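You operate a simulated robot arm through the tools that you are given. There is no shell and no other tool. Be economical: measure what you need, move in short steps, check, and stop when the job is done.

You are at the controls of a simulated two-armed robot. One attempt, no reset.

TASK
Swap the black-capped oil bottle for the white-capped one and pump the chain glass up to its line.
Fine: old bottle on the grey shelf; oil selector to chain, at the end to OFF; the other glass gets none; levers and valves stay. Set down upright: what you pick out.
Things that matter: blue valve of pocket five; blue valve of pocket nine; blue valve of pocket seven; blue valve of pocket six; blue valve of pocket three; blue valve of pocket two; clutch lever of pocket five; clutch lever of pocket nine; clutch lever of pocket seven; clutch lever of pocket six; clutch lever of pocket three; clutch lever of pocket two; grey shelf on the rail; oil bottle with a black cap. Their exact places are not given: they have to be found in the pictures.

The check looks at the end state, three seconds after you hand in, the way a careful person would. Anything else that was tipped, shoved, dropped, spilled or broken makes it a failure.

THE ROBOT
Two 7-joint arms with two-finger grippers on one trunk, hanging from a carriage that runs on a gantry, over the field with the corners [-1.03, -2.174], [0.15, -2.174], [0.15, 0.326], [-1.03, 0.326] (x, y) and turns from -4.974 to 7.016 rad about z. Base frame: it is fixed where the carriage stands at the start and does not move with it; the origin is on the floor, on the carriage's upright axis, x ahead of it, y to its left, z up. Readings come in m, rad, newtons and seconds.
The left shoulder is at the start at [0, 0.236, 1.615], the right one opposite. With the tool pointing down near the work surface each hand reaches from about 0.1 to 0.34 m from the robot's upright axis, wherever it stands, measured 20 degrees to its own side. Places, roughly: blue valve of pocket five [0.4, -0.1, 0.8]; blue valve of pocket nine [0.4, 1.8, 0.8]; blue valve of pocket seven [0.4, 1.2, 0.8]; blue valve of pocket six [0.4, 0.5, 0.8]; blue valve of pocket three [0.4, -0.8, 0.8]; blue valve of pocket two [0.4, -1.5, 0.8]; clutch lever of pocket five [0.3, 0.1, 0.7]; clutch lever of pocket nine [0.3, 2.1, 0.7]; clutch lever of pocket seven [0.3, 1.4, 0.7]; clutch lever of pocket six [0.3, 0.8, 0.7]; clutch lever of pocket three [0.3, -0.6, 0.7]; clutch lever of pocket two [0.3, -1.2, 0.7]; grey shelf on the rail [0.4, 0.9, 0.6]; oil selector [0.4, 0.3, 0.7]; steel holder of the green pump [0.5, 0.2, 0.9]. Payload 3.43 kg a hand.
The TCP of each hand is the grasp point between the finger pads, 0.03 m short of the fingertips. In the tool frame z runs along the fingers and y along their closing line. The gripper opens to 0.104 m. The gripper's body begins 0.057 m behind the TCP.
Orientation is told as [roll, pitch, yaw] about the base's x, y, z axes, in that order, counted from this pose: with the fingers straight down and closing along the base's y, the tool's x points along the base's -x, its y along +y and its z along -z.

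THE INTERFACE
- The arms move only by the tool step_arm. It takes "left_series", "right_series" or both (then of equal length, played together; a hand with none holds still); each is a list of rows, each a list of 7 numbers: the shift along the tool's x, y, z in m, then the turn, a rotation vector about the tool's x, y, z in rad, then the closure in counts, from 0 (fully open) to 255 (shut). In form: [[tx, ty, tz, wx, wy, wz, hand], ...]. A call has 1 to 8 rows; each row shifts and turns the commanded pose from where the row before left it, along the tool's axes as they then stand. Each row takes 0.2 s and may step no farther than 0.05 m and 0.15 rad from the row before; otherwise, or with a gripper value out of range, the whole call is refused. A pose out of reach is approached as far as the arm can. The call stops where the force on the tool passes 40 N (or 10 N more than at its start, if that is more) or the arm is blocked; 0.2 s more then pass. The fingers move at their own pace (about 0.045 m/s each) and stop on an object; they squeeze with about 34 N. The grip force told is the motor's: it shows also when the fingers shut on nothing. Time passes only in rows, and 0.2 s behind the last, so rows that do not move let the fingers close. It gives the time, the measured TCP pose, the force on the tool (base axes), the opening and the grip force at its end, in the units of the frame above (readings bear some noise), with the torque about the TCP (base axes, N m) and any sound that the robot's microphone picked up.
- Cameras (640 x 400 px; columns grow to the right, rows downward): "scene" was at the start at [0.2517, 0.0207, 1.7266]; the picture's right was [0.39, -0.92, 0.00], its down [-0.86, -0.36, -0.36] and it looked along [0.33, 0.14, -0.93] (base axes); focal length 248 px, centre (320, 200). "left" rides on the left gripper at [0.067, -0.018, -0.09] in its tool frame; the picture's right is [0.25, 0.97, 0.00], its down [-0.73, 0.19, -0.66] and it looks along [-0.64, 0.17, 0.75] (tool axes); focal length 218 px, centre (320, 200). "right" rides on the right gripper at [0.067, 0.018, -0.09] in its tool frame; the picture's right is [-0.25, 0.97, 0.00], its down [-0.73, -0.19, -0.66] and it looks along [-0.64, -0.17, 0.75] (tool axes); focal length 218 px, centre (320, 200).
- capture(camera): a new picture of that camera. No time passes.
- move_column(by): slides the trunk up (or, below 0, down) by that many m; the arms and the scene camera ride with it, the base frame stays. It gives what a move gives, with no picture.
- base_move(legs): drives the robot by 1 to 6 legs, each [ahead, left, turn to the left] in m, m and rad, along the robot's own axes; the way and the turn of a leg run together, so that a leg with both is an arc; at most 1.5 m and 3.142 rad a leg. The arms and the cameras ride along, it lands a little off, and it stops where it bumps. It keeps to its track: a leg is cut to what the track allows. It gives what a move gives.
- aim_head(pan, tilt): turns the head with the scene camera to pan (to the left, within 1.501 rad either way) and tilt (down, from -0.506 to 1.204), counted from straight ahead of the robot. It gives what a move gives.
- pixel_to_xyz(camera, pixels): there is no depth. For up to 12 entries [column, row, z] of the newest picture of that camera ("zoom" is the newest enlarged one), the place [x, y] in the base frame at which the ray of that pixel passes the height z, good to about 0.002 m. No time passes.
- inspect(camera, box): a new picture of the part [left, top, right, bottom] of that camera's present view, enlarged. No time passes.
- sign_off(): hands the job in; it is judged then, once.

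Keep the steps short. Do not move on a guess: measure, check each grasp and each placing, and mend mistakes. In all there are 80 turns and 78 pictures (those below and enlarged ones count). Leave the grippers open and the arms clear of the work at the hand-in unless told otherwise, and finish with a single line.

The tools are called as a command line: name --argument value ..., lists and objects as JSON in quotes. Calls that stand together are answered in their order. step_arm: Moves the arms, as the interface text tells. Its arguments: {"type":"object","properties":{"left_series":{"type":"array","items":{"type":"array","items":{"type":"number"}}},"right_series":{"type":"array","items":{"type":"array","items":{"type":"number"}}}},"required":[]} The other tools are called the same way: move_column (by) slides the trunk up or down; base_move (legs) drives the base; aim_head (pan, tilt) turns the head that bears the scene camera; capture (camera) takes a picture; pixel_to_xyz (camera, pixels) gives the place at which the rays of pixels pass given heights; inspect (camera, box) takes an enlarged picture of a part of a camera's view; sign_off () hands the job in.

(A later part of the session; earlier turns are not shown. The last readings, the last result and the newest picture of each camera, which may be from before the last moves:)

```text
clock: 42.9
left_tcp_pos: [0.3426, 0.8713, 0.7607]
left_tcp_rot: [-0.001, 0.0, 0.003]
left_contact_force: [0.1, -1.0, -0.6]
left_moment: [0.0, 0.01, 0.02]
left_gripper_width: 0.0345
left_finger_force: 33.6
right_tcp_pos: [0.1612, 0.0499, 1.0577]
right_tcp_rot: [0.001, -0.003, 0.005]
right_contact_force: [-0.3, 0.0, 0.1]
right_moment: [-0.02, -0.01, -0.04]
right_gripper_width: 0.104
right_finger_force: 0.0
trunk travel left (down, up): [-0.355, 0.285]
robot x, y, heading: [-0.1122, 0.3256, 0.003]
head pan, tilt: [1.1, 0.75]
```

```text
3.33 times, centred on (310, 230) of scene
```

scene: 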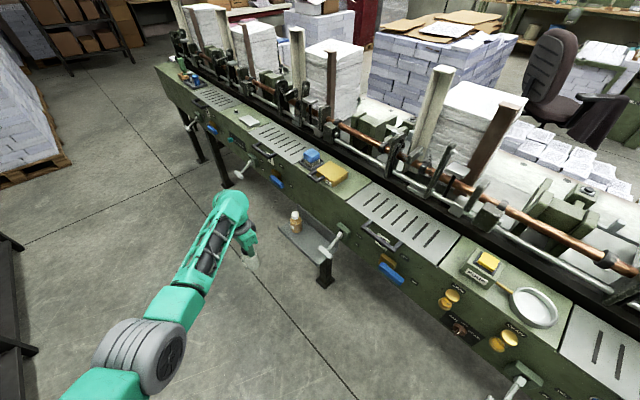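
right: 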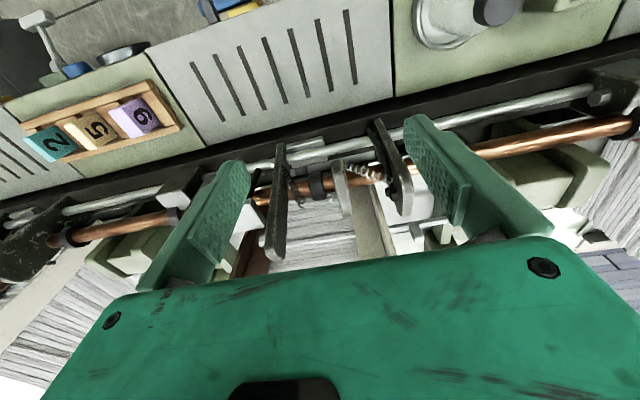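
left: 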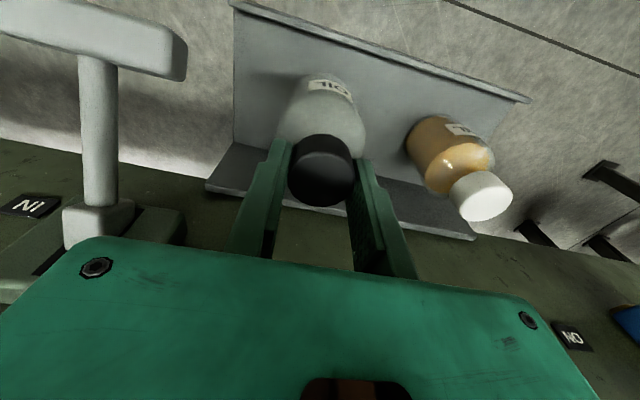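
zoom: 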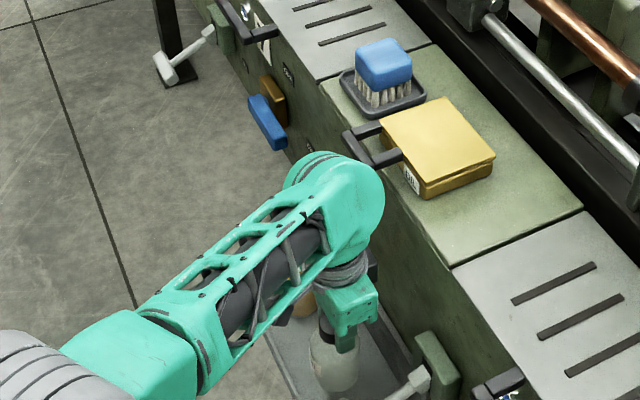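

Clear all round. Lower 0.024, then feel.

step_arm --left_series '[[0, 0, 0.012, 0, 0, 0, 255], [0, 0, 0.012, 0, 0, 0, 255], [0, 0, 0, 0, 0, 0, 255]]'

step_arm --left_series '[[0, 0, 0.003, 0, 0, 0, 255], [0, 0, 0.003, 0, 0, 0, 255]]'

```text
clock: 43.7
left_tcp_pos: [0.3408, 0.8716, 0.7374]
left_tcp_rot: [0.0, 0.0, 0.004]
left_contact_force: [-0.3, 0.2, -0.2]
left_moment: [0.03, -0.01, 0.02]
left_gripper_width: 0.0347
left_finger_force: 33.9
right_tcp_pos: [0.1619, 0.0488, 1.0584]
right_tcp_rot: [0.0, -0.003, 0.003]
right_contact_force: [0.3, -1.4, 0.1]
right_moment: [0.01, 0.0, -0.01]
right_gripper_width: 0.1039
right_finger_force: 0.1
trunk travel left (down, up): [-0.355, 0.285]
robot x, y, heading: [-0.1153, 0.327, 0.003]
head pan, tilt: [1.1, 0.75]
```

```text
clock: 44.3
left_tcp_pos: [0.3409, 0.8717, 0.7315]
left_tcp_rot: [-0.001, -0.001, 0.004]
left_contact_force: [0.7, -0.5, 0.0]
left_moment: [-0.02, 0.03, -0.01]
left_gripper_width: 0.0347
left_finger_force: 34.2
right_tcp_pos: [0.1615, 0.0492, 1.0579]
right_tcp_rot: [0.0, -0.003, 0.004]
right_contact_force: [0.0, 0.4, -0.7]
right_moment: [0.02, -0.01, 0.0]
right_gripper_width: 0.1041
right_finger_force: 0.1
trunk travel left (down, up): [-0.355, 0.285]
robot x, y, heading: [-0.1138, 0.3282, 0.004]
head pan, tilt: [1.1, 0.75]
```

No touch yet at 0.7315. Continue in 2–3 mm rows.

step_arm --left_series '[[0, 0, 0.002, 0, 0, 0, 255], [0, 0, 0.002, 0, 0, 0, 255]]'

step_arm --left_series '[[0, 0, 0.002, 0, 0, 0, 255], [0, 0, 0.002, 0, 0, 0, 255]]'

step_arm --left_series '[[0, 0, 0.002, 0, 0, 0, 255], [0, 0, 0.001, 0, 0, 0, 255]]'

```text
clock: 44.9
left_tcp_pos: [0.3454, 0.8738, 0.7327]
left_tcp_rot: [0.007, -0.004, 0.002]
left_contact_force: [-8.6, -8.5, 37.7]
left_moment: [-0.39, 0.58, 0.04]
left_gripper_width: 0.0345
left_finger_force: 33.8
right_tcp_pos: [0.1607, 0.0495, 1.058]
right_tcp_rot: [0.001, -0.004, 0.004]
right_contact_force: [0.4, 0.7, 0.9]
right_moment: [0.0, 0.0, 0.04]
right_gripper_width: 0.1039
right_finger_force: 0.0
trunk travel left (down, up): [-0.355, 0.285]
robot x, y, heading: [-0.1107, 0.3258, 0.007]
head pan, tilt: [1.1, 0.75]
```

```text
clock: 45.5
left_tcp_pos: [0.3456, 0.8745, 0.7269]
left_tcp_rot: [0.005, -0.005, 0.003]
left_contact_force: [-5.3, -7.3, 42.3]
left_moment: [-0.36, 0.09, -0.03]
left_gripper_width: 0.0347
left_finger_force: 34.1
right_tcp_pos: [0.1622, 0.0511, 1.0591]
right_tcp_rot: [-0.001, -0.004, 0.005]
right_contact_force: [-0.1, -0.5, 0.3]
right_moment: [0.02, 0.01, -0.04]
right_gripper_width: 0.1041
right_finger_force: 0.1
trunk travel left (down, up): [-0.355, 0.285]
robot x, y, heading: [-0.1097, 0.3244, 0.008]
head pan, tilt: [1.1, 0.75]
```

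```text
clock: 45.9
left_tcp_pos: [0.345, 0.8745, 0.7266]
left_tcp_rot: [0.008, -0.008, 0.005]
left_contact_force: [-1.7, -2.7, 12.1]
left_moment: [-0.1, 0.01, 0.02]
left_gripper_width: 0.0346
left_finger_force: 34.5
right_tcp_pos: [0.1614, 0.0499, 1.0586]
right_tcp_rot: [0.001, -0.004, 0.003]
right_contact_force: [0.0, -0.5, 0.2]
right_moment: [0.02, -0.01, 0.01]
right_gripper_width: 0.1041
right_finger_force: 0.1
trunk travel left (down, up): [-0.355, 0.285]
robot x, y, heading: [-0.1107, 0.3226, 0.006]
head pan, tilt: [1.1, 0.75]
stopped in row 1 (left hand): the force on the tool passed its limit at 56 N (the readings are from after the stop); the commanded pose is now the measured one
```

The base reached the shelf (12 N up remains). I look before releasing.

capture --camera "left"

inspect --camera "scene" --box '[260, 200, 380, 300]'

```text
42 pictures are left
```

left: 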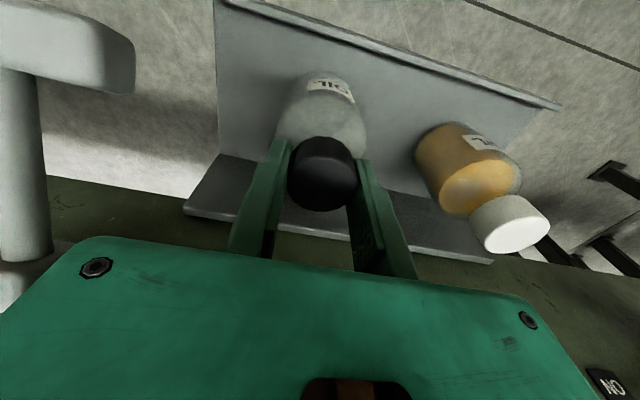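

```text
4.00 times, centred on (320, 250) of scene
```

zoom: 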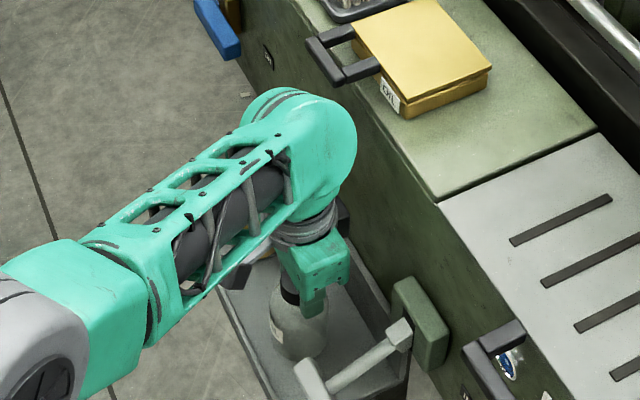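

The bottle stands on the shelf, near the middle of its depth. Ease up 1 mm, open partway, and rise.

step_arm --left_series '[[0, 0, -0.001, 0, 0, 0, 255], [0, 0, 0, 0, 0, 0, 120], [0, 0, 0, 0, 0, 0, 110], [0, 0, 0, 0, 0, 0, 110], [0, 0, -0.015, 0, 0, 0, 110], [0, 0, -0.025, 0, 0, 0, 110], [0, 0, -0.03, 0, 0, 0, 110], [0, 0, 0, 0, 0, 0, 110]]'

capture --camera "left"

```text
clock: 47.7
left_tcp_pos: [0.3436, 0.8704, 0.7958]
left_tcp_rot: [0.005, -0.003, 0.004]
left_contact_force: [-0.5, -0.4, 0.0]
left_moment: [0.02, -0.02, -0.01]
left_gripper_width: 0.0592
left_finger_force: 0.0
right_tcp_pos: [0.1613, 0.049, 1.0592]
right_tcp_rot: [-0.001, -0.003, 0.003]
right_contact_force: [-0.7, -0.6, 0.8]
right_moment: [0.0, -0.03, 0.0]
right_gripper_width: 0.1042
right_finger_force: 0.1
trunk travel left (down, up): [-0.355, 0.285]
robot x, y, heading: [-0.1119, 0.3251, 0.004]
head pan, tilt: [1.1, 0.75]
```

```text
40 pictures are left
```

left: 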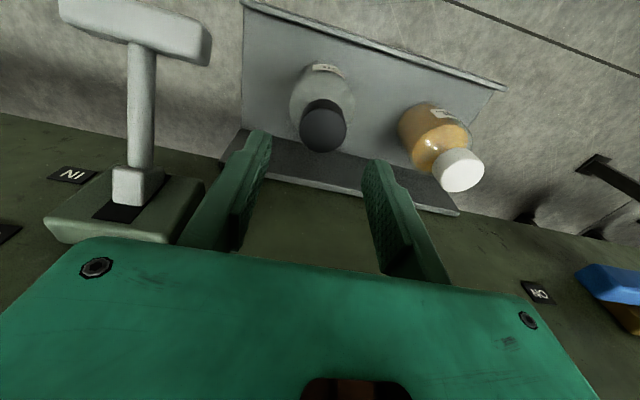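

Old bottle stands upright alone. I measure the white cap at (461,168), then rise, back up a little and pitch the hand 0.36 rad so that the wrist leans away from the box handle.

pixel_to_xyz --camera "left" --pixels '[[462, 171, 0.725], [439, 171, 0.725], [485, 171, 0.725], [323, 127, 0.725]]'

step_arm --left_series '[[0, 0, -0.045, 0, 0, 0, 80], [0.03, 0, -0.04, 0, 0, 0, 80], [0.03, 0, 0, 0, -0.12, 0, 80], [0, 0, 0, 0, -0.12, 0, 80], [0, 0, 0, 0, -0.12, 0, 80], [0, 0.045, 0, 0, 0, 0, 80], [0, 0.045, 0, 0, 0, 0, 80], [0, 0.043, 0, 0, 0, 0, 80]]'

capture --camera "left"

```text
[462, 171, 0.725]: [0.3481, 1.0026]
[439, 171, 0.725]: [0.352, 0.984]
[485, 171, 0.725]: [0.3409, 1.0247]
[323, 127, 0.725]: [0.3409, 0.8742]
```

```text
clock: 49.5
left_tcp_pos: [0.2838, 1.0087, 0.8864]
left_tcp_rot: [0.007, -0.367, 0.0]
left_contact_force: [-0.3, 1.2, -0.2]
left_moment: [-0.05, -0.02, -0.03]
left_gripper_width: 0.0714
left_finger_force: 0.0
right_tcp_pos: [0.1609, 0.0517, 1.0571]
right_tcp_rot: [-0.001, -0.003, 0.003]
right_contact_force: [-0.6, 0.2, -0.1]
right_moment: [-0.03, 0.01, -0.01]
right_gripper_width: 0.1041
right_finger_force: 0.0
trunk travel left (down, up): [-0.355, 0.285]
robot x, y, heading: [-0.1099, 0.3244, 0.005]
head pan, tilt: [1.1, 0.75]
```

```text
39 pictures are left
```

left: 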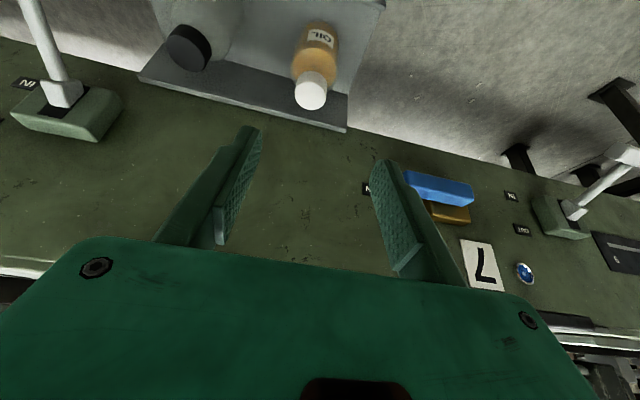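

pixel_to_xyz --camera "left" --pixels '[[311, 95, 0.725], [294, 95, 0.725], [328, 95, 0.725], [190, 46, 0.725], [316, 67, 0.69]]'

```text
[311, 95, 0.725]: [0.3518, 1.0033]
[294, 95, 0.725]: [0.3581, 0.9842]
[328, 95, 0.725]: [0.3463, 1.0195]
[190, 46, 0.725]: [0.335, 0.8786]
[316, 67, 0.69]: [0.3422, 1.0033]
```

Cap of the white bottle at (0.352, 1.003). Advance along the fingers 0.13 first, then check.

step_arm --left_series '[[-0.0086, -0.0055, 0.025, 0, 0, 0, 80], [0, 0, 0.035, 0, 0, 0, 80], [0, 0, 0.035, 0, 0, 0, 80], [0, 0, 0.035, 0, 0, 0, 80], [0, 0, 0, 0, 0, 0, 80]]'

capture --camera "left"

inspect --camera "scene" --box '[240, 170, 380, 290]'

```text
clock: 50.7
left_tcp_pos: [0.336, 1.0, 0.7646]
left_tcp_rot: [0.003, -0.364, 0.002]
left_contact_force: [0.0, 0.1, 0.5]
left_moment: [0.01, 0.02, 0.02]
left_gripper_width: 0.0713
left_finger_force: 0.1
right_tcp_pos: [0.1612, 0.0479, 1.0584]
right_tcp_rot: [0.001, -0.002, 0.004]
right_contact_force: [-0.5, -0.3, 0.7]
right_moment: [-0.03, -0.03, -0.03]
right_gripper_width: 0.1037
right_finger_force: 0.1
trunk travel left (down, up): [-0.355, 0.285]
robot x, y, heading: [-0.1083, 0.3277, 0.0]
head pan, tilt: [1.1, 0.75]
```

```text
38 pictures are left
```

left: 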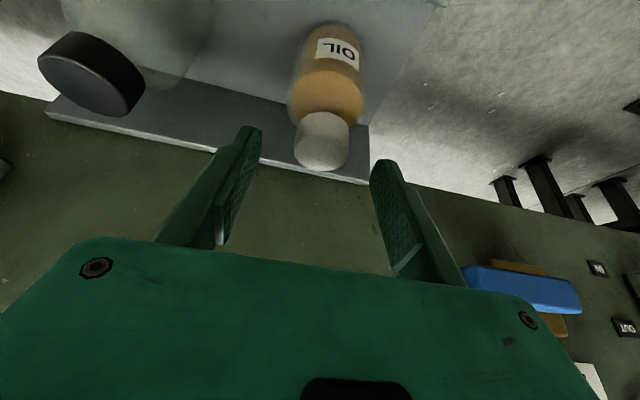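

```text
3.33 times, centred on (310, 230) of scene
```

zoom: 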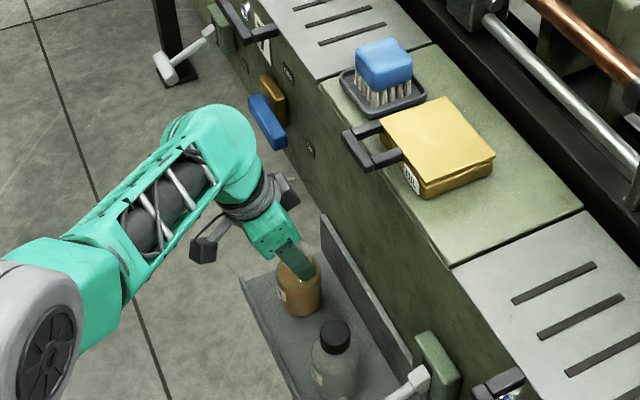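

Wrist is well clear of the box handle and the cap is between the fingers. Advance the last 0.034 and close.

step_arm --left_series '[[-0.004, 0.002, 0.017, 0, 0, 0, 80], [0, 0, 0.017, 0, 0, 0, 80], [0, 0, 0, 0, 0, 0, 255], [0, 0, 0, 0, 0, 0, 255], [0, 0, 0, 0, 0, 0, 255], [0, 0, 0, 0, 0, 0, 255], [0, 0, 0, 0, 0, 0, 255]]'

capture --camera "left"

```text
clock: 52.3
left_tcp_pos: [0.3471, 0.9999, 0.7433]
left_tcp_rot: [0.005, -0.365, 0.002]
left_contact_force: [0.8, 0.4, 0.5]
left_moment: [-0.02, -0.01, 0.01]
left_gripper_width: 0.0335
left_finger_force: 33.7
left hand out of reach, approached as far as the arm can: row 2
right_tcp_pos: [0.162, 0.048, 1.0591]
right_tcp_rot: [0.0, -0.004, 0.004]
right_contact_force: [0.8, -0.2, 0.3]
right_moment: [0.01, -0.01, 0.03]
right_gripper_width: 0.1037
right_finger_force: 0.0
trunk travel left (down, up): [-0.355, 0.285]
robot x, y, heading: [-0.1078, 0.3256, 0.001]
head pan, tilt: [1.1, 0.75]
```

```text
36 pictures are left
```

left: 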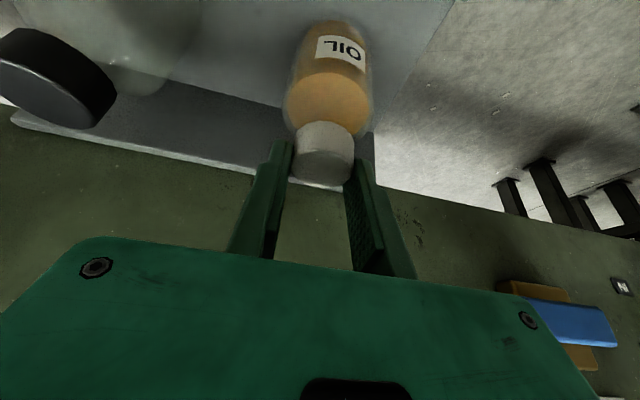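

It reached its limit 11 mm short, holding only the cap's top. Open, lower the trunk 0.012, and close again.

step_arm --left_series '[[0, 0, 0, 0, 0, 0, 90], [0, 0, 0, 0, 0, 0, 90], [0, 0, 0, 0, 0, 0, 90]]'

move_column --by -0.012

step_arm --left_series '[[0, 0, 0, 0, 0, 0, 255], [0, 0, 0, 0, 0, 0, 255], [0, 0, 0, 0, 0, 0, 255], [0, 0, 0, 0, 0, 0, 255]]'

capture --camera "left"

```text
clock: 53.1
left_tcp_pos: [0.3469, 1.0003, 0.7436]
left_tcp_rot: [0.004, -0.366, 0.002]
left_contact_force: [-0.9, 0.7, 0.2]
left_moment: [-0.01, -0.02, -0.01]
left_gripper_width: 0.0676
left_finger_force: 0.0
right_tcp_pos: [0.1612, 0.0493, 1.0591]
right_tcp_rot: [0.0, -0.001, 0.004]
right_contact_force: [0.6, -0.5, 0.0]
right_moment: [0.01, -0.01, 0.02]
right_gripper_width: 0.1037
right_finger_force: 0.1
trunk travel left (down, up): [-0.355, 0.285]
robot x, y, heading: [-0.1127, 0.3267, 0.007]
head pan, tilt: [1.1, 0.75]
```

```text
clock: 53.7
left_tcp_pos: [0.3457, 0.9998, 0.7325]
left_tcp_rot: [0.004, -0.367, 0.002]
left_contact_force: [1.2, 0.2, 0.1]
left_moment: [-0.01, -0.02, -0.01]
left_gripper_width: 0.0671
left_finger_force: 0.0
right_tcp_pos: [0.1612, 0.0482, 1.0467]
right_tcp_rot: [0.001, -0.004, 0.002]
right_contact_force: [-0.2, 0.8, -0.7]
right_moment: [-0.01, 0.0, 0.0]
right_gripper_width: 0.1041
right_finger_force: 0.0
trunk travel left (down, up): [-0.343, 0.297]
robot x, y, heading: [-0.1106, 0.3239, 0.0]
head pan, tilt: [1.1, 0.75]
```

```text
clock: 54.7
left_tcp_pos: [0.3468, 1.0001, 0.7306]
left_tcp_rot: [0.003, -0.365, 0.003]
left_contact_force: [-0.9, -1.1, 0.0]
left_moment: [0.01, 0.02, 0.01]
left_gripper_width: 0.0342
left_finger_force: 33.4
right_tcp_pos: [0.1613, 0.0495, 1.0461]
right_tcp_rot: [0.0, -0.003, 0.004]
right_contact_force: [-0.9, -0.1, -0.9]
right_moment: [-0.01, 0.01, -0.02]
right_gripper_width: 0.1039
right_finger_force: 0.0
trunk travel left (down, up): [-0.343, 0.297]
robot x, y, heading: [-0.1102, 0.3252, 0.002]
head pan, tilt: [1.1, 0.75]
```

```text
35 pictures are left
```

left: 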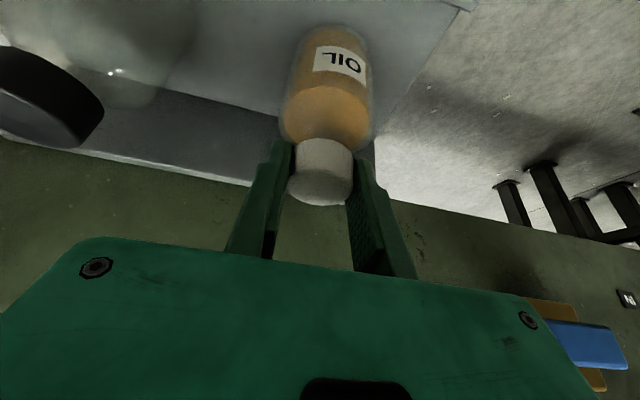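

Firm grip on the white cap (0.0342 m, 33 N). Lift with the trunk 0.12, then check.

move_column --by 0.12

inspect --camera "scene" --box '[230, 150, 390, 300]'

```text
clock: 56.2
left_tcp_pos: [0.3465, 0.9993, 0.8513]
left_tcp_rot: [0.004, -0.367, 0.001]
left_contact_force: [0.3, -0.8, -0.6]
left_moment: [0.01, 0.0, 0.0]
left_gripper_width: 0.0339
left_finger_force: 33.3
right_tcp_pos: [0.1606, 0.0485, 1.1664]
right_tcp_rot: [0.0, -0.003, 0.003]
right_contact_force: [-1.1, 0.4, 0.7]
right_moment: [-0.04, 0.01, -0.01]
right_gripper_width: 0.1042
right_finger_force: 0.1
trunk travel left (down, up): [-0.463, 0.177]
robot x, y, heading: [-0.1108, 0.3275, 0.003]
head pan, tilt: [1.1, 0.75]
```

```text
2.67 times, centred on (310, 225) of scene
```

zoom: 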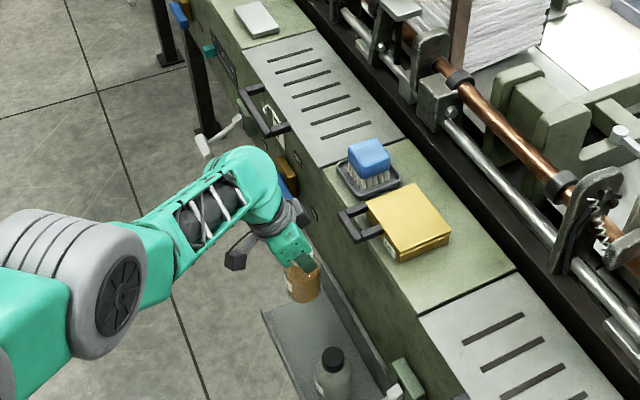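

Bottle lifted upright; the old one stands. Back off, raise the trunk, and tuck the hand back in.

base_move --legs '[[-0.35, 0, 0]]'

move_column --by 0.172

step_arm --left_series '[[-0.0049, -0.038, -0.0128, 0, 0, 0, 255], [-0.0049, -0.038, -0.0128, 0, 0, 0, 255], [-0.0049, -0.038, -0.0128, 0, 0, 0, 255], [-0.0049, -0.038, -0.0128, 0, 0, 0, 255], [-0.0049, -0.038, -0.0128, 0, 0, 0, 255], [-0.0049, -0.038, -0.0128, 0, 0, 0, 255], [-0.0049, -0.038, -0.0128, 0, 0, 0, 255], [-0.0049, -0.038, -0.0128, 0, 0, 0, 255]]'

```text
clock: 58.4
left_tcp_pos: [-0.0094, 1.0014, 0.8506]
left_tcp_rot: [0.003, -0.365, 0.01]
left_contact_force: [-0.6, 0.0, -1.2]
left_moment: [0.02, -0.03, 0.0]
left_gripper_width: 0.0343
left_finger_force: 34.2
right_tcp_pos: [-0.1882, 0.0492, 1.1664]
right_tcp_rot: [-0.001, -0.002, 0.01]
right_contact_force: [1.0, -0.1, -0.5]
right_moment: [-0.02, 0.01, 0.01]
right_gripper_width: 0.104
right_finger_force: 0.0
trunk travel left (down, up): [-0.463, 0.177]
robot x, y, heading: [-0.4624, 0.3209, 0.009]
head pan, tilt: [1.1, 0.75]
```

```text
clock: 60.4
left_tcp_pos: [-0.0083, 1.0, 1.0231]
left_tcp_rot: [0.004, -0.364, 0.008]
left_contact_force: [0.6, -1.2, -1.1]
left_moment: [-0.04, 0.01, 0.0]
left_gripper_width: 0.0338
left_finger_force: 33.8
right_tcp_pos: [-0.1878, 0.0497, 1.3386]
right_tcp_rot: [0.0, -0.004, 0.01]
right_contact_force: [-0.3, -0.1, 0.0]
right_moment: [-0.01, 0.03, 0.01]
right_gripper_width: 0.104
right_finger_force: 0.1
trunk travel left (down, up): [-0.635, 0.005]
robot x, y, heading: [-0.4596, 0.3213, 0.009]
head pan, tilt: [1.1, 0.75]
```

```text
clock: 62.2
left_tcp_pos: [-0.0056, 0.6968, 1.1318]
left_tcp_rot: [0.004, -0.365, 0.009]
left_contact_force: [0.5, 0.2, -0.6]
left_moment: [-0.02, 0.0, 0.0]
left_gripper_width: 0.0343
left_finger_force: 34.7
right_tcp_pos: [-0.1875, 0.0489, 1.3376]
right_tcp_rot: [0.0, -0.003, 0.011]
right_contact_force: [-0.7, -0.1, -0.2]
right_moment: [-0.03, -0.03, 0.01]
right_gripper_width: 0.1041
right_finger_force: 0.1
trunk travel left (down, up): [-0.635, 0.005]
robot x, y, heading: [-0.4673, 0.3211, 0.008]
head pan, tilt: [1.1, 0.75]
```

Drive to the pump: right 0.507, then forward 0.40, stopping with the bottle just in front of the holder.

base_move --legs '[[0, -0.507, -0.008], [0.4, 0, 0]]'

aim_head --pan 0.6 --tilt 1.0

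capture --camera "left"

inspect --camera "scene" --box '[180, 130, 400, 290]'

```text
clock: 67.2
left_tcp_pos: [0.3917, 0.1847, 1.1324]
left_tcp_rot: [0.002, -0.364, 0.008]
left_contact_force: [-0.7, 0.0, -1.4]
left_moment: [0.03, 0.01, -0.02]
left_gripper_width: 0.0342
left_finger_force: 33.9
right_tcp_pos: [0.2102, -0.4628, 1.3379]
right_tcp_rot: [0.0, -0.003, 0.008]
right_contact_force: [-0.2, 0.0, 0.7]
right_moment: [0.01, -0.02, 0.02]
right_gripper_width: 0.1039
right_finger_force: 0.0
trunk travel left (down, up): [-0.635, 0.005]
robot x, y, heading: [-0.0636, -0.1896, 0.012]
head pan, tilt: [1.1, 0.75]
```

```text
clock: 68.2
left_tcp_pos: [0.3927, 0.1839, 1.1312]
left_tcp_rot: [0.003, -0.365, 0.008]
left_contact_force: [0.7, -0.5, -0.8]
left_moment: [-0.03, -0.02, 0.0]
left_gripper_width: 0.034
left_finger_force: 34.5
right_tcp_pos: [0.2111, -0.4636, 1.3391]
right_tcp_rot: [0.0, -0.003, 0.012]
right_contact_force: [0.0, -0.3, -0.2]
right_moment: [-0.01, -0.02, -0.03]
right_gripper_width: 0.1041
right_finger_force: 0.1
trunk travel left (down, up): [-0.635, 0.005]
robot x, y, heading: [-0.0624, -0.1899, 0.008]
head pan, tilt: [0.6, 1.0]
```

```text
33 pictures are left
```

left: 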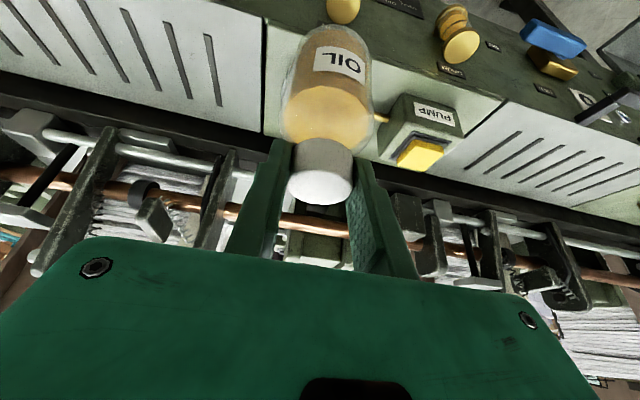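

```text
2.50 times, centred on (290, 210) of scene
```

zoom: 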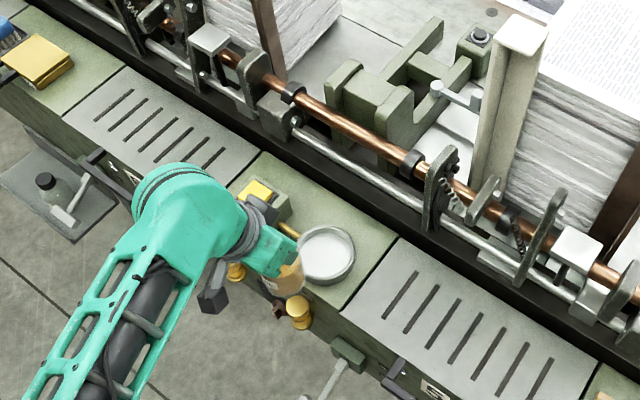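

pixel_to_xyz --camera "zoom" --pixels '[[327, 251, 0.945], [298, 245, 0.945], [355, 252, 0.945], [325, 226, 0.945], [325, 284, 0.925]]'

inspect --camera "scene" --box '[270, 205, 350, 255]'

```text
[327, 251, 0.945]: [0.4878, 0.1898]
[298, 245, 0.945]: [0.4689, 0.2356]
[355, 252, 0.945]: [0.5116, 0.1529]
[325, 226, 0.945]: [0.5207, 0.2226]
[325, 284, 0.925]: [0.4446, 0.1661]
```

```text
8.00 times, centred on (310, 230) of scene
```

zoom: 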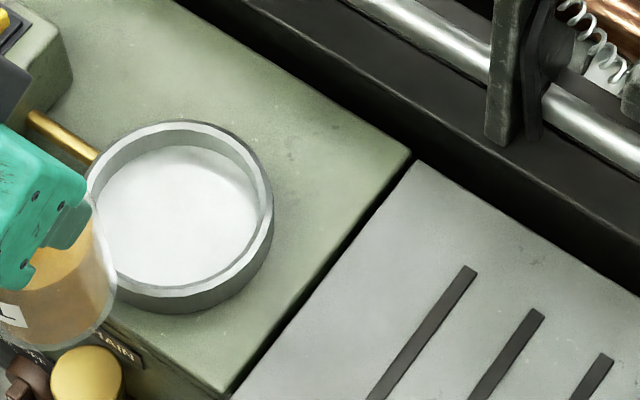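

pixel_to_xyz --camera "zoom" --pixels '[[178, 208, 0.945], [85, 208, 0.945], [272, 208, 0.945], [178, 120, 0.945], [178, 297, 0.945], [182, 217, 0.928]]'

```text
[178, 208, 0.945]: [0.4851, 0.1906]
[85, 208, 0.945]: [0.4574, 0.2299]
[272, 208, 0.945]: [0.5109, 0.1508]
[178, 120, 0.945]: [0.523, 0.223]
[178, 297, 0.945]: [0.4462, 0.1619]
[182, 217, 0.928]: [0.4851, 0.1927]
```

Holder centre (0.485, 0.191), inner radius ≈0.042. Move the bottle 0.089 forward and 0.007 left, level.

step_arm --left_series '[[-0.0277, 0.0023, 0.0106, 0, 0, 0, 255], [-0.0277, 0.0023, 0.0106, 0, 0, 0, 255], [-0.0277, 0.0023, 0.0106, 0, 0, 0, 255], [0, 0, 0, 0, 0, 0, 255]]'

inspect --camera "scene" --box '[240, 180, 360, 270]'

capture --camera "left"

```text
clock: 69.2
left_tcp_pos: [0.4816, 0.1939, 1.132]
left_tcp_rot: [0.004, -0.364, 0.008]
left_contact_force: [0.3, 0.7, -1.2]
left_moment: [-0.01, 0.03, 0.0]
left_gripper_width: 0.034
left_finger_force: 33.7
right_tcp_pos: [0.2114, -0.4644, 1.3388]
right_tcp_rot: [0.0, -0.003, 0.01]
right_contact_force: [-0.4, 0.1, 0.0]
right_moment: [0.0, 0.01, -0.01]
right_gripper_width: 0.1039
right_finger_force: 0.1
trunk travel left (down, up): [-0.635, 0.005]
robot x, y, heading: [-0.0602, -0.1889, 0.013]
head pan, tilt: [0.6, 1.0]
```

```text
4.44 times, centred on (300, 225) of scene
```

zoom: 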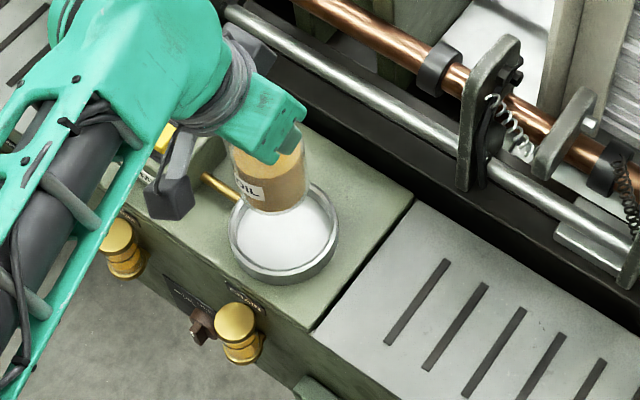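

```text
29 pictures are left
```

left: 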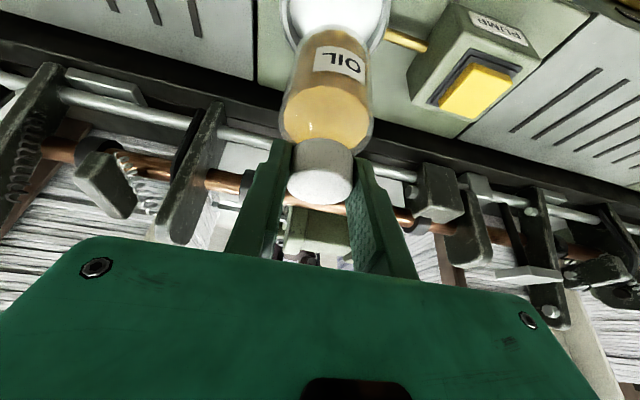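

pixel_to_xyz --camera "zoom" --pixels '[[277, 200, 1.006], [285, 235, 0.945]]'

step_arm --left_series '[[0.007, -0.002, 0.0187, 0, 0, 0, 255], [0.007, 0, 0.0187, 0, 0, 0, 255], [0, 0, 0, 0, 0, 0, 255]]'

inspect --camera "scene" --box '[270, 190, 350, 250]'

```text
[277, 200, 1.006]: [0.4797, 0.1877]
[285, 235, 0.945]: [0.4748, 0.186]
```

```text
clock: 70.0
left_tcp_pos: [0.481, 0.1914, 1.0912]
left_tcp_rot: [0.004, -0.365, 0.009]
left_contact_force: [0.5, -0.6, -1.3]
left_moment: [-0.03, -0.01, -0.01]
left_gripper_width: 0.0339
left_finger_force: 33.6
right_tcp_pos: [0.2107, -0.4642, 1.339]
right_tcp_rot: [-0.001, -0.003, 0.009]
right_contact_force: [0.6, 0.5, 0.0]
right_moment: [0.01, -0.01, -0.04]
right_gripper_width: 0.1038
right_finger_force: 0.1
trunk travel left (down, up): [-0.635, 0.005]
robot x, y, heading: [-0.066, -0.189, 0.012]
head pan, tilt: [0.6, 1.0]
```

```text
6.67 times, centred on (310, 220) of scene
```

zoom: 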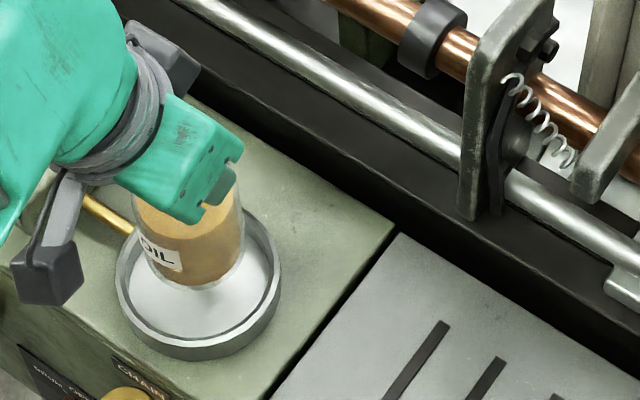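

Centred over the cup. Lower 0.037 (to ~1.054), then feel.

step_arm --left_series '[[0.0068, 0, 0.0177, 0, 0, 0, 255], [0.0065, 0, 0.0168, 0, 0, 0, 255], [0, 0, 0, 0, 0, 0, 255]]'

step_arm --left_series '[[0.0007, 0, 0.0019, 0, 0, 0, 255], [0, 0, 0, 0, 0, 0, 255]]'

```text
clock: 70.8
left_tcp_pos: [0.4812, 0.1924, 1.0564]
left_tcp_rot: [0.005, -0.366, 0.008]
left_contact_force: [-0.6, 1.0, -0.9]
left_moment: [-0.02, 0.0, 0.02]
left_gripper_width: 0.0339
left_finger_force: 34.0
right_tcp_pos: [0.211, -0.4637, 1.3389]
right_tcp_rot: [0.0, -0.004, 0.011]
right_contact_force: [-0.1, 0.1, 0.0]
right_moment: [-0.01, -0.01, 0.06]
right_gripper_width: 0.1039
right_finger_force: 0.1
trunk travel left (down, up): [-0.635, 0.005]
robot x, y, heading: [-0.064, -0.1878, 0.012]
head pan, tilt: [0.6, 1.0]
```

```text
clock: 71.4
left_tcp_pos: [0.4811, 0.1913, 1.0531]
left_tcp_rot: [0.004, -0.365, 0.009]
left_contact_force: [0.0, 1.0, -0.6]
left_moment: [-0.01, -0.01, -0.02]
left_gripper_width: 0.0342
left_finger_force: 33.3
right_tcp_pos: [0.2092, -0.4627, 1.3386]
right_tcp_rot: [0.0, -0.004, 0.011]
right_contact_force: [-0.2, 0.5, 0.8]
right_moment: [-0.02, -0.01, -0.03]
right_gripper_width: 0.1042
right_finger_force: 0.1
trunk travel left (down, up): [-0.635, 0.005]
robot x, y, heading: [-0.0618, -0.1914, 0.012]
head pan, tilt: [0.6, 1.0]
```

step_arm --left_series '[[0.0007, 0, 0.0019, 0, 0, 0, 255], [0, 0, 0, 0, 0, 0, 255]]'

```text
clock: 72.0
left_tcp_pos: [0.4822, 0.1924, 1.0509]
left_tcp_rot: [0.004, -0.363, 0.008]
left_contact_force: [0.1, 0.8, 0.0]
left_moment: [-0.02, 0.02, -0.03]
left_gripper_width: 0.0341
left_finger_force: 34.4
right_tcp_pos: [0.2101, -0.4647, 1.3389]
right_tcp_rot: [0.001, -0.004, 0.011]
right_contact_force: [-0.1, -0.5, 0.4]
right_moment: [0.0, 0.0, 0.01]
right_gripper_width: 0.1043
right_finger_force: 0.2
trunk travel left (down, up): [-0.635, 0.005]
robot x, y, heading: [-0.0681, -0.1929, 0.007]
head pan, tilt: [0.6, 1.0]
```

The weight reading is going to zero; 1.5 mm more.

step_arm --left_series '[[0.0005, 0, 0.0014, 0, 0, 0, 255], [0, 0, 0, 0, 0, 0, 255]]'

```text
clock: 72.6
left_tcp_pos: [0.4817, 0.1915, 1.0513]
left_tcp_rot: [0.006, -0.366, 0.009]
left_contact_force: [-2.6, 0.2, 8.9]
left_moment: [-0.19, 0.3, 0.01]
left_gripper_width: 0.0342
left_finger_force: 33.8
right_tcp_pos: [0.2111, -0.4635, 1.338]
right_tcp_rot: [0.0, -0.005, 0.011]
right_contact_force: [0.9, 0.2, -0.5]
right_moment: [0.02, -0.03, -0.02]
right_gripper_width: 0.104
right_finger_force: 0.1
trunk travel left (down, up): [-0.635, 0.005]
robot x, y, heading: [-0.0642, -0.193, 0.01]
head pan, tilt: [0.6, 1.0]
```

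Seated (9 N up). Release and rise 0.09 vertically.

step_arm --left_series '[[0, 0, 0, 0, 0, 0, 110], [0, 0, 0, 0, 0, 0, 100], [0, 0, 0, 0, 0, 0, 100], [-0.0054, 0, -0.014, 0, 0, 0, 100], [-0.0108, 0, -0.028, 0, 0, 0, 100], [-0.0108, 0, -0.028, 0, 0, 0, 100], [-0.0054, 0, -0.014, 0, 0, 0, 100], [0, 0, 0, 0, 0, 0, 100]]'

capture --camera "left"

inspect --camera "scene" --box '[240, 180, 360, 270]'

```text
clock: 74.4
left_tcp_pos: [0.481, 0.1892, 1.1377]
left_tcp_rot: [0.003, -0.365, 0.009]
left_contact_force: [-0.2, 0.1, 0.4]
left_moment: [-0.01, 0.0, -0.01]
left_gripper_width: 0.0633
left_finger_force: 0.0
right_tcp_pos: [0.2104, -0.4631, 1.3376]
right_tcp_rot: [0.0, -0.003, 0.009]
right_contact_force: [0.1, 0.0, -0.7]
right_moment: [-0.04, 0.02, 0.01]
right_gripper_width: 0.1039
right_finger_force: 0.0
trunk travel left (down, up): [-0.635, 0.005]
robot x, y, heading: [-0.0576, -0.1888, 0.011]
head pan, tilt: [0.6, 1.0]
```

```text
27 pictures are left
```

left: 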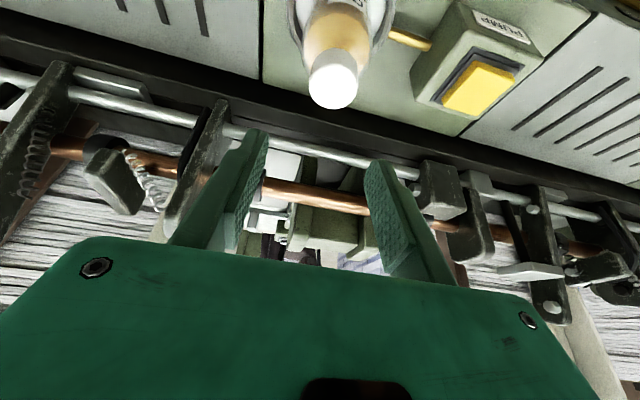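

```text
4.44 times, centred on (300, 225) of scene
```

zoom: 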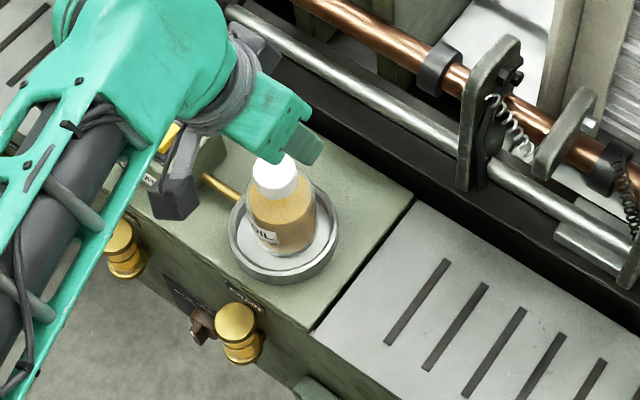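

The new bottle sits upright in the cup. Back off 0.3 m and pitch the left hand level, fingers facing the machine, for the selector.

base_move --legs '[[-0.32, 0, -0.01]]'

step_arm --left_series '[[0, 0, 0, 0, -0.15, 0, 0], [0, 0, 0, 0, -0.15, 0, 0], [0, 0, 0, 0, -0.15, 0, 0], [0, 0, 0, 0, -0.15, 0, 0], [0, 0, 0, 0, -0.15, 0, 0], [0, 0, 0, 0, -0.15, 0, 0], [0, 0, 0, 0, -0.15, 0, 0], [0, 0, 0, 0, -0.15, 0, 0]]'

move_column --by -0.38

capture --camera "left"

```text
clock: 76.5
left_tcp_pos: [0.1595, 0.1825, 1.1366]
left_tcp_rot: [0.004, -0.365, 0.003]
left_contact_force: [0.4, -0.3, 0.5]
left_moment: [-0.01, 0.02, 0.02]
left_gripper_width: 0.0632
left_finger_force: 0.1
right_tcp_pos: [-0.1162, -0.4676, 1.3377]
right_tcp_rot: [0.0, -0.003, 0.006]
right_contact_force: [-0.2, -0.5, 0.0]
right_moment: [0.02, 0.01, 0.01]
right_gripper_width: 0.1041
right_finger_force: 0.1
trunk travel left (down, up): [-0.635, 0.005]
robot x, y, heading: [-0.3882, -0.1944, 0.004]
head pan, tilt: [0.6, 1.0]
```

```text
clock: 78.3
left_tcp_pos: [0.1596, 0.1843, 1.1393]
left_tcp_rot: [0.724, -1.563, -0.718]
left_contact_force: [0.2, 0.3, -0.7]
left_moment: [0.0, 0.01, -0.02]
left_gripper_width: 0.1038
left_finger_force: 0.1
right_tcp_pos: [-0.1159, -0.4667, 1.3385]
right_tcp_rot: [-0.001, -0.004, 0.005]
right_contact_force: [-0.1, 0.0, -0.2]
right_moment: [0.0, 0.0, 0.01]
right_gripper_width: 0.1039
right_finger_force: 0.1
trunk travel left (down, up): [-0.635, 0.005]
robot x, y, heading: [-0.3887, -0.193, 0.003]
head pan, tilt: [0.6, 1.0]
```

```text
clock: 82.0
left_tcp_pos: [0.1595, 0.1836, 0.7579]
left_tcp_rot: [0.512, -1.566, -0.507]
left_contact_force: [-0.1, 0.2, -0.3]
left_moment: [-0.01, 0.02, -0.01]
left_gripper_width: 0.1041
left_finger_force: 0.0
right_tcp_pos: [-0.1155, -0.468, 0.9586]
right_tcp_rot: [0.001, -0.002, 0.006]
right_contact_force: [0.0, 0.4, -0.1]
right_moment: [-0.01, -0.02, 0.0]
right_gripper_width: 0.1041
right_finger_force: 0.1
trunk travel left (down, up): [-0.255, 0.385]
robot x, y, heading: [-0.3856, -0.1927, 0.009]
head pan, tilt: [0.6, 1.0]
```

```text
25 pictures are left
```

left: 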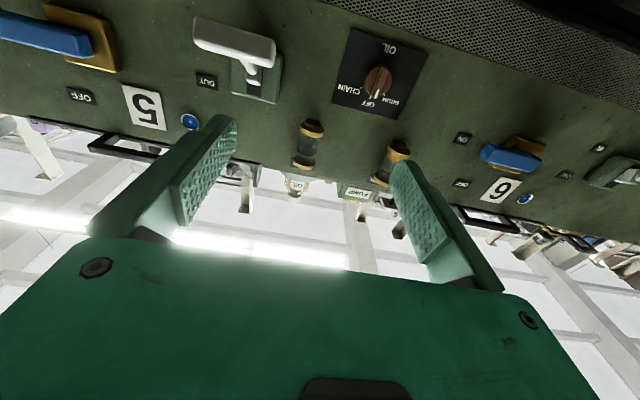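

The plate is visible at (380,75), image upside down. Enlarge knob and glasses.

inspect --camera "left" --box '[280, 20, 440, 190]'

```text
2.35 times, centred on (360, 105) of left
```

zoom: 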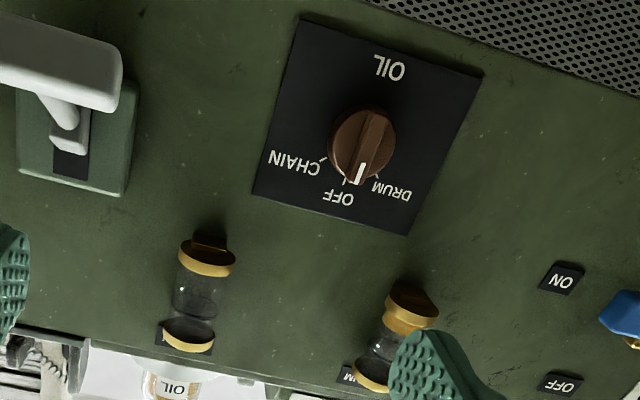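

The white mark on the knob points to OFF (up); CHAIN is clockwise from the front. I get rays of the knob and glass to refine y and z.

pixel_to_xyz --camera "zoom" --pixels '[[372, 145, 0.72], [372, 145, 0.73], [372, 145, 0.74], [372, 145, 0.75], [304, 18, 0.7], [254, 192, 0.78], [408, 234, 0.78], [481, 75, 0.7], [345, 183, 0.76], [325, 160, 0.76], [376, 178, 0.76]]'

```text
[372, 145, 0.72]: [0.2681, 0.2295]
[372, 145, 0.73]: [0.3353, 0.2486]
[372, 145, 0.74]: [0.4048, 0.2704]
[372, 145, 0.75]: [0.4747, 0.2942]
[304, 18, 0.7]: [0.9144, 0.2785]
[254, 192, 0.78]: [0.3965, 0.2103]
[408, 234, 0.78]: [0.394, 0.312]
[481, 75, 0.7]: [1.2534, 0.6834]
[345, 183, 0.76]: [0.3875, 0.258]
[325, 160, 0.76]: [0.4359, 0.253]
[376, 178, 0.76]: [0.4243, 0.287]
```

Knob axis ≈ (y 0.269, z 0.740), ticks 45° apart. Align the hand in y, z first, then drive forward to just short of the knob.

step_arm --left_series '[[0.009, 0.043, 0, 0, 0, 0, 0], [0.009, 0.0425, 0, 0, 0, 0, 0], [0, 0, 0, 0, 0, 0, 0]]'

base_move --legs '[[0.17, 0, -0.006]]'

capture --camera "left"

```text
clock: 82.8
left_tcp_pos: [0.16, 0.2689, 0.7394]
left_tcp_rot: [0.366, -1.562, -0.359]
left_contact_force: [0.0, -0.6, 0.1]
left_moment: [-0.02, 0.0, 0.01]
left_gripper_width: 0.104
left_finger_force: 0.1
right_tcp_pos: [-0.1163, -0.4672, 0.9582]
right_tcp_rot: [-0.004, -0.004, 0.006]
right_contact_force: [0.6, -1.0, 0.5]
right_moment: [0.0, 0.01, 0.02]
right_gripper_width: 0.1038
right_finger_force: 0.1
trunk travel left (down, up): [-0.255, 0.385]
robot x, y, heading: [-0.3904, -0.1947, 0.007]
head pan, tilt: [0.6, 1.0]
```

```text
clock: 84.3
left_tcp_pos: [0.3336, 0.2678, 0.7402]
left_tcp_rot: [0.543, -1.563, -0.541]
left_contact_force: [0.8, 0.5, 0.3]
left_moment: [-0.01, 0.0, -0.05]
left_gripper_width: 0.1039
left_finger_force: 0.0
right_tcp_pos: [0.0554, -0.4684, 0.9589]
right_tcp_rot: [-0.001, -0.003, 0.002]
right_contact_force: [-0.2, 0.3, 0.2]
right_moment: [0.03, -0.01, 0.03]
right_gripper_width: 0.1039
right_finger_force: 0.0
trunk travel left (down, up): [-0.255, 0.385]
robot x, y, heading: [-0.2136, -0.1921, 0.0]
head pan, tilt: [0.6, 1.0]
```

```text
23 pictures are left
```

left: 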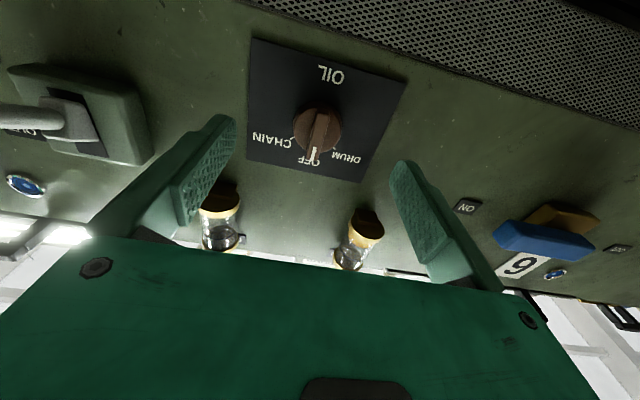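

Aligned: the knob is where the finger axis points. Advance 0.042 and close gently on the ridge.

step_arm --left_series '[[0, 0, 0.022, 0, 0, 0, 60], [0, 0, 0.02, 0, 0, 0, 120], [0, 0, 0, 0, 0, 0, 255], [0, 0, 0, 0, 0, 0, 255], [0, 0, 0, 0, 0, 0, 255], [0, 0, 0, 0, 0, 0, 255], [0, 0, 0, 0, 0, 0, 255]]'

capture --camera "left"

```text
clock: 85.9
left_tcp_pos: [0.3764, 0.2662, 0.7394]
left_tcp_rot: [0.569, -1.564, -0.569]
left_contact_force: [2.3, -9.0, 3.2]
left_moment: [0.03, 0.17, -0.23]
left_gripper_width: 0.0098
left_finger_force: 40.5
right_tcp_pos: [0.0555, -0.4705, 0.9589]
right_tcp_rot: [-0.001, -0.004, 0.001]
right_contact_force: [0.6, -0.3, 0.5]
right_moment: [-0.01, 0.0, -0.03]
right_gripper_width: 0.1039
right_finger_force: 0.1
trunk travel left (down, up): [-0.255, 0.385]
robot x, y, heading: [-0.2175, -0.1926, 0.004]
head pan, tilt: [0.6, 1.0]
```

```text
22 pictures are left
```

left: 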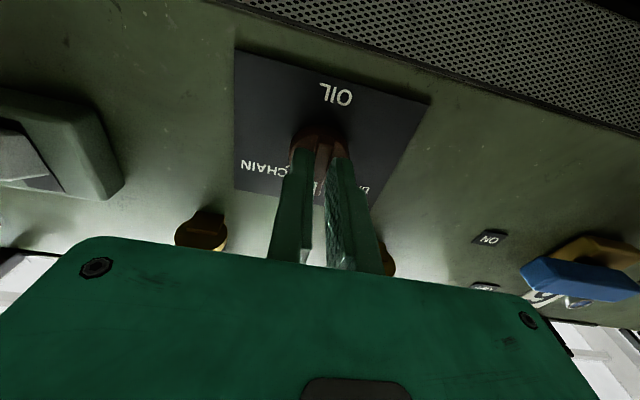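

The ridge (9.8 mm) is held. Turn clockwise 45° (about +x) toward CHAIN.

step_arm --left_series '[[0, -0.001, 0, 0, 0, 0.131, 255], [0, 0, 0, 0, 0, 0.131, 255], [0, 0, 0, 0, 0, 0.131, 255], [0, 0, 0, 0, 0, 0.131, 255], [0, 0, 0, 0, 0, 0.131, 255], [0, 0, 0, 0, 0, 0.131, 255], [0, 0, 0, 0, 0, 0, 255]]'

inspect --camera "left" --box '[200, 40, 440, 290]'

```text
clock: 87.5
left_tcp_pos: [0.3765, 0.2677, 0.7398]
left_tcp_rot: [1.561, -0.779, -1.564]
left_contact_force: [5.9, 6.4, -5.6]
left_moment: [0.02, 0.97, 1.08]
left_gripper_width: 0.0098
left_finger_force: 43.1
right_tcp_pos: [0.0551, -0.4671, 0.9594]
right_tcp_rot: [0.0, -0.003, 0.001]
right_contact_force: [0.2, -0.1, 0.2]
right_moment: [-0.01, 0.01, -0.01]
right_gripper_width: 0.104
right_finger_force: 0.0
trunk travel left (down, up): [-0.255, 0.385]
robot x, y, heading: [-0.2193, -0.1906, 0.001]
head pan, tilt: [0.6, 1.0]
```

```text
1.60 times, centred on (320, 165) of left
```

zoom: 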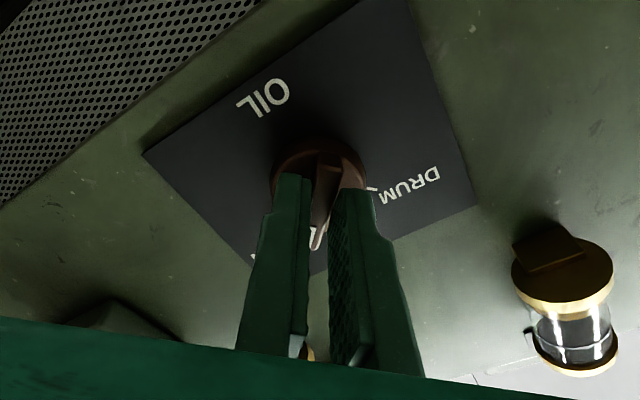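

Turned with the hand. Open partially, withdraw 0.05 and look.

step_arm --left_series '[[0, 0, 0, 0, 0, 0, 150], [0, 0, 0, 0, 0, 0, 130], [0, 0, 0, 0, 0, 0, 130], [0, 0, -0.025, 0, 0, 0, 130], [0, 0, -0.035, 0, 0, 0, 130], [0, 0, -0.035, 0, 0, -0.13, 130], [0, 0, 0, 0, 0, -0.13, 130]]'

inspect --camera "left" --box '[200, 20, 440, 270]'

```text
clock: 89.1
left_tcp_pos: [0.2829, 0.2658, 0.7404]
left_tcp_rot: [1.561, -1.041, -1.562]
left_contact_force: [-0.1, -0.5, 0.1]
left_moment: [0.03, 0.04, 0.0]
left_gripper_width: 0.051
left_finger_force: 0.1
right_tcp_pos: [0.0548, -0.469, 0.9588]
right_tcp_rot: [0.001, -0.003, 0.001]
right_contact_force: [0.2, 0.1, 0.6]
right_moment: [0.01, 0.02, 0.01]
right_gripper_width: 0.104
right_finger_force: 0.0
trunk travel left (down, up): [-0.255, 0.385]
robot x, y, heading: [-0.2142, -0.1937, 0.002]
head pan, tilt: [0.6, 1.0]
```

```text
1.60 times, centred on (320, 145) of left
```

zoom: 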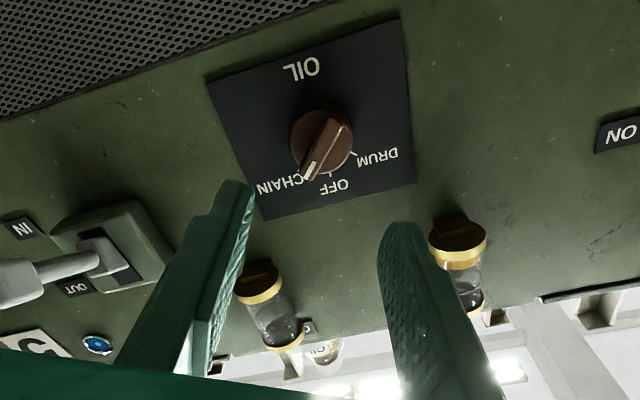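

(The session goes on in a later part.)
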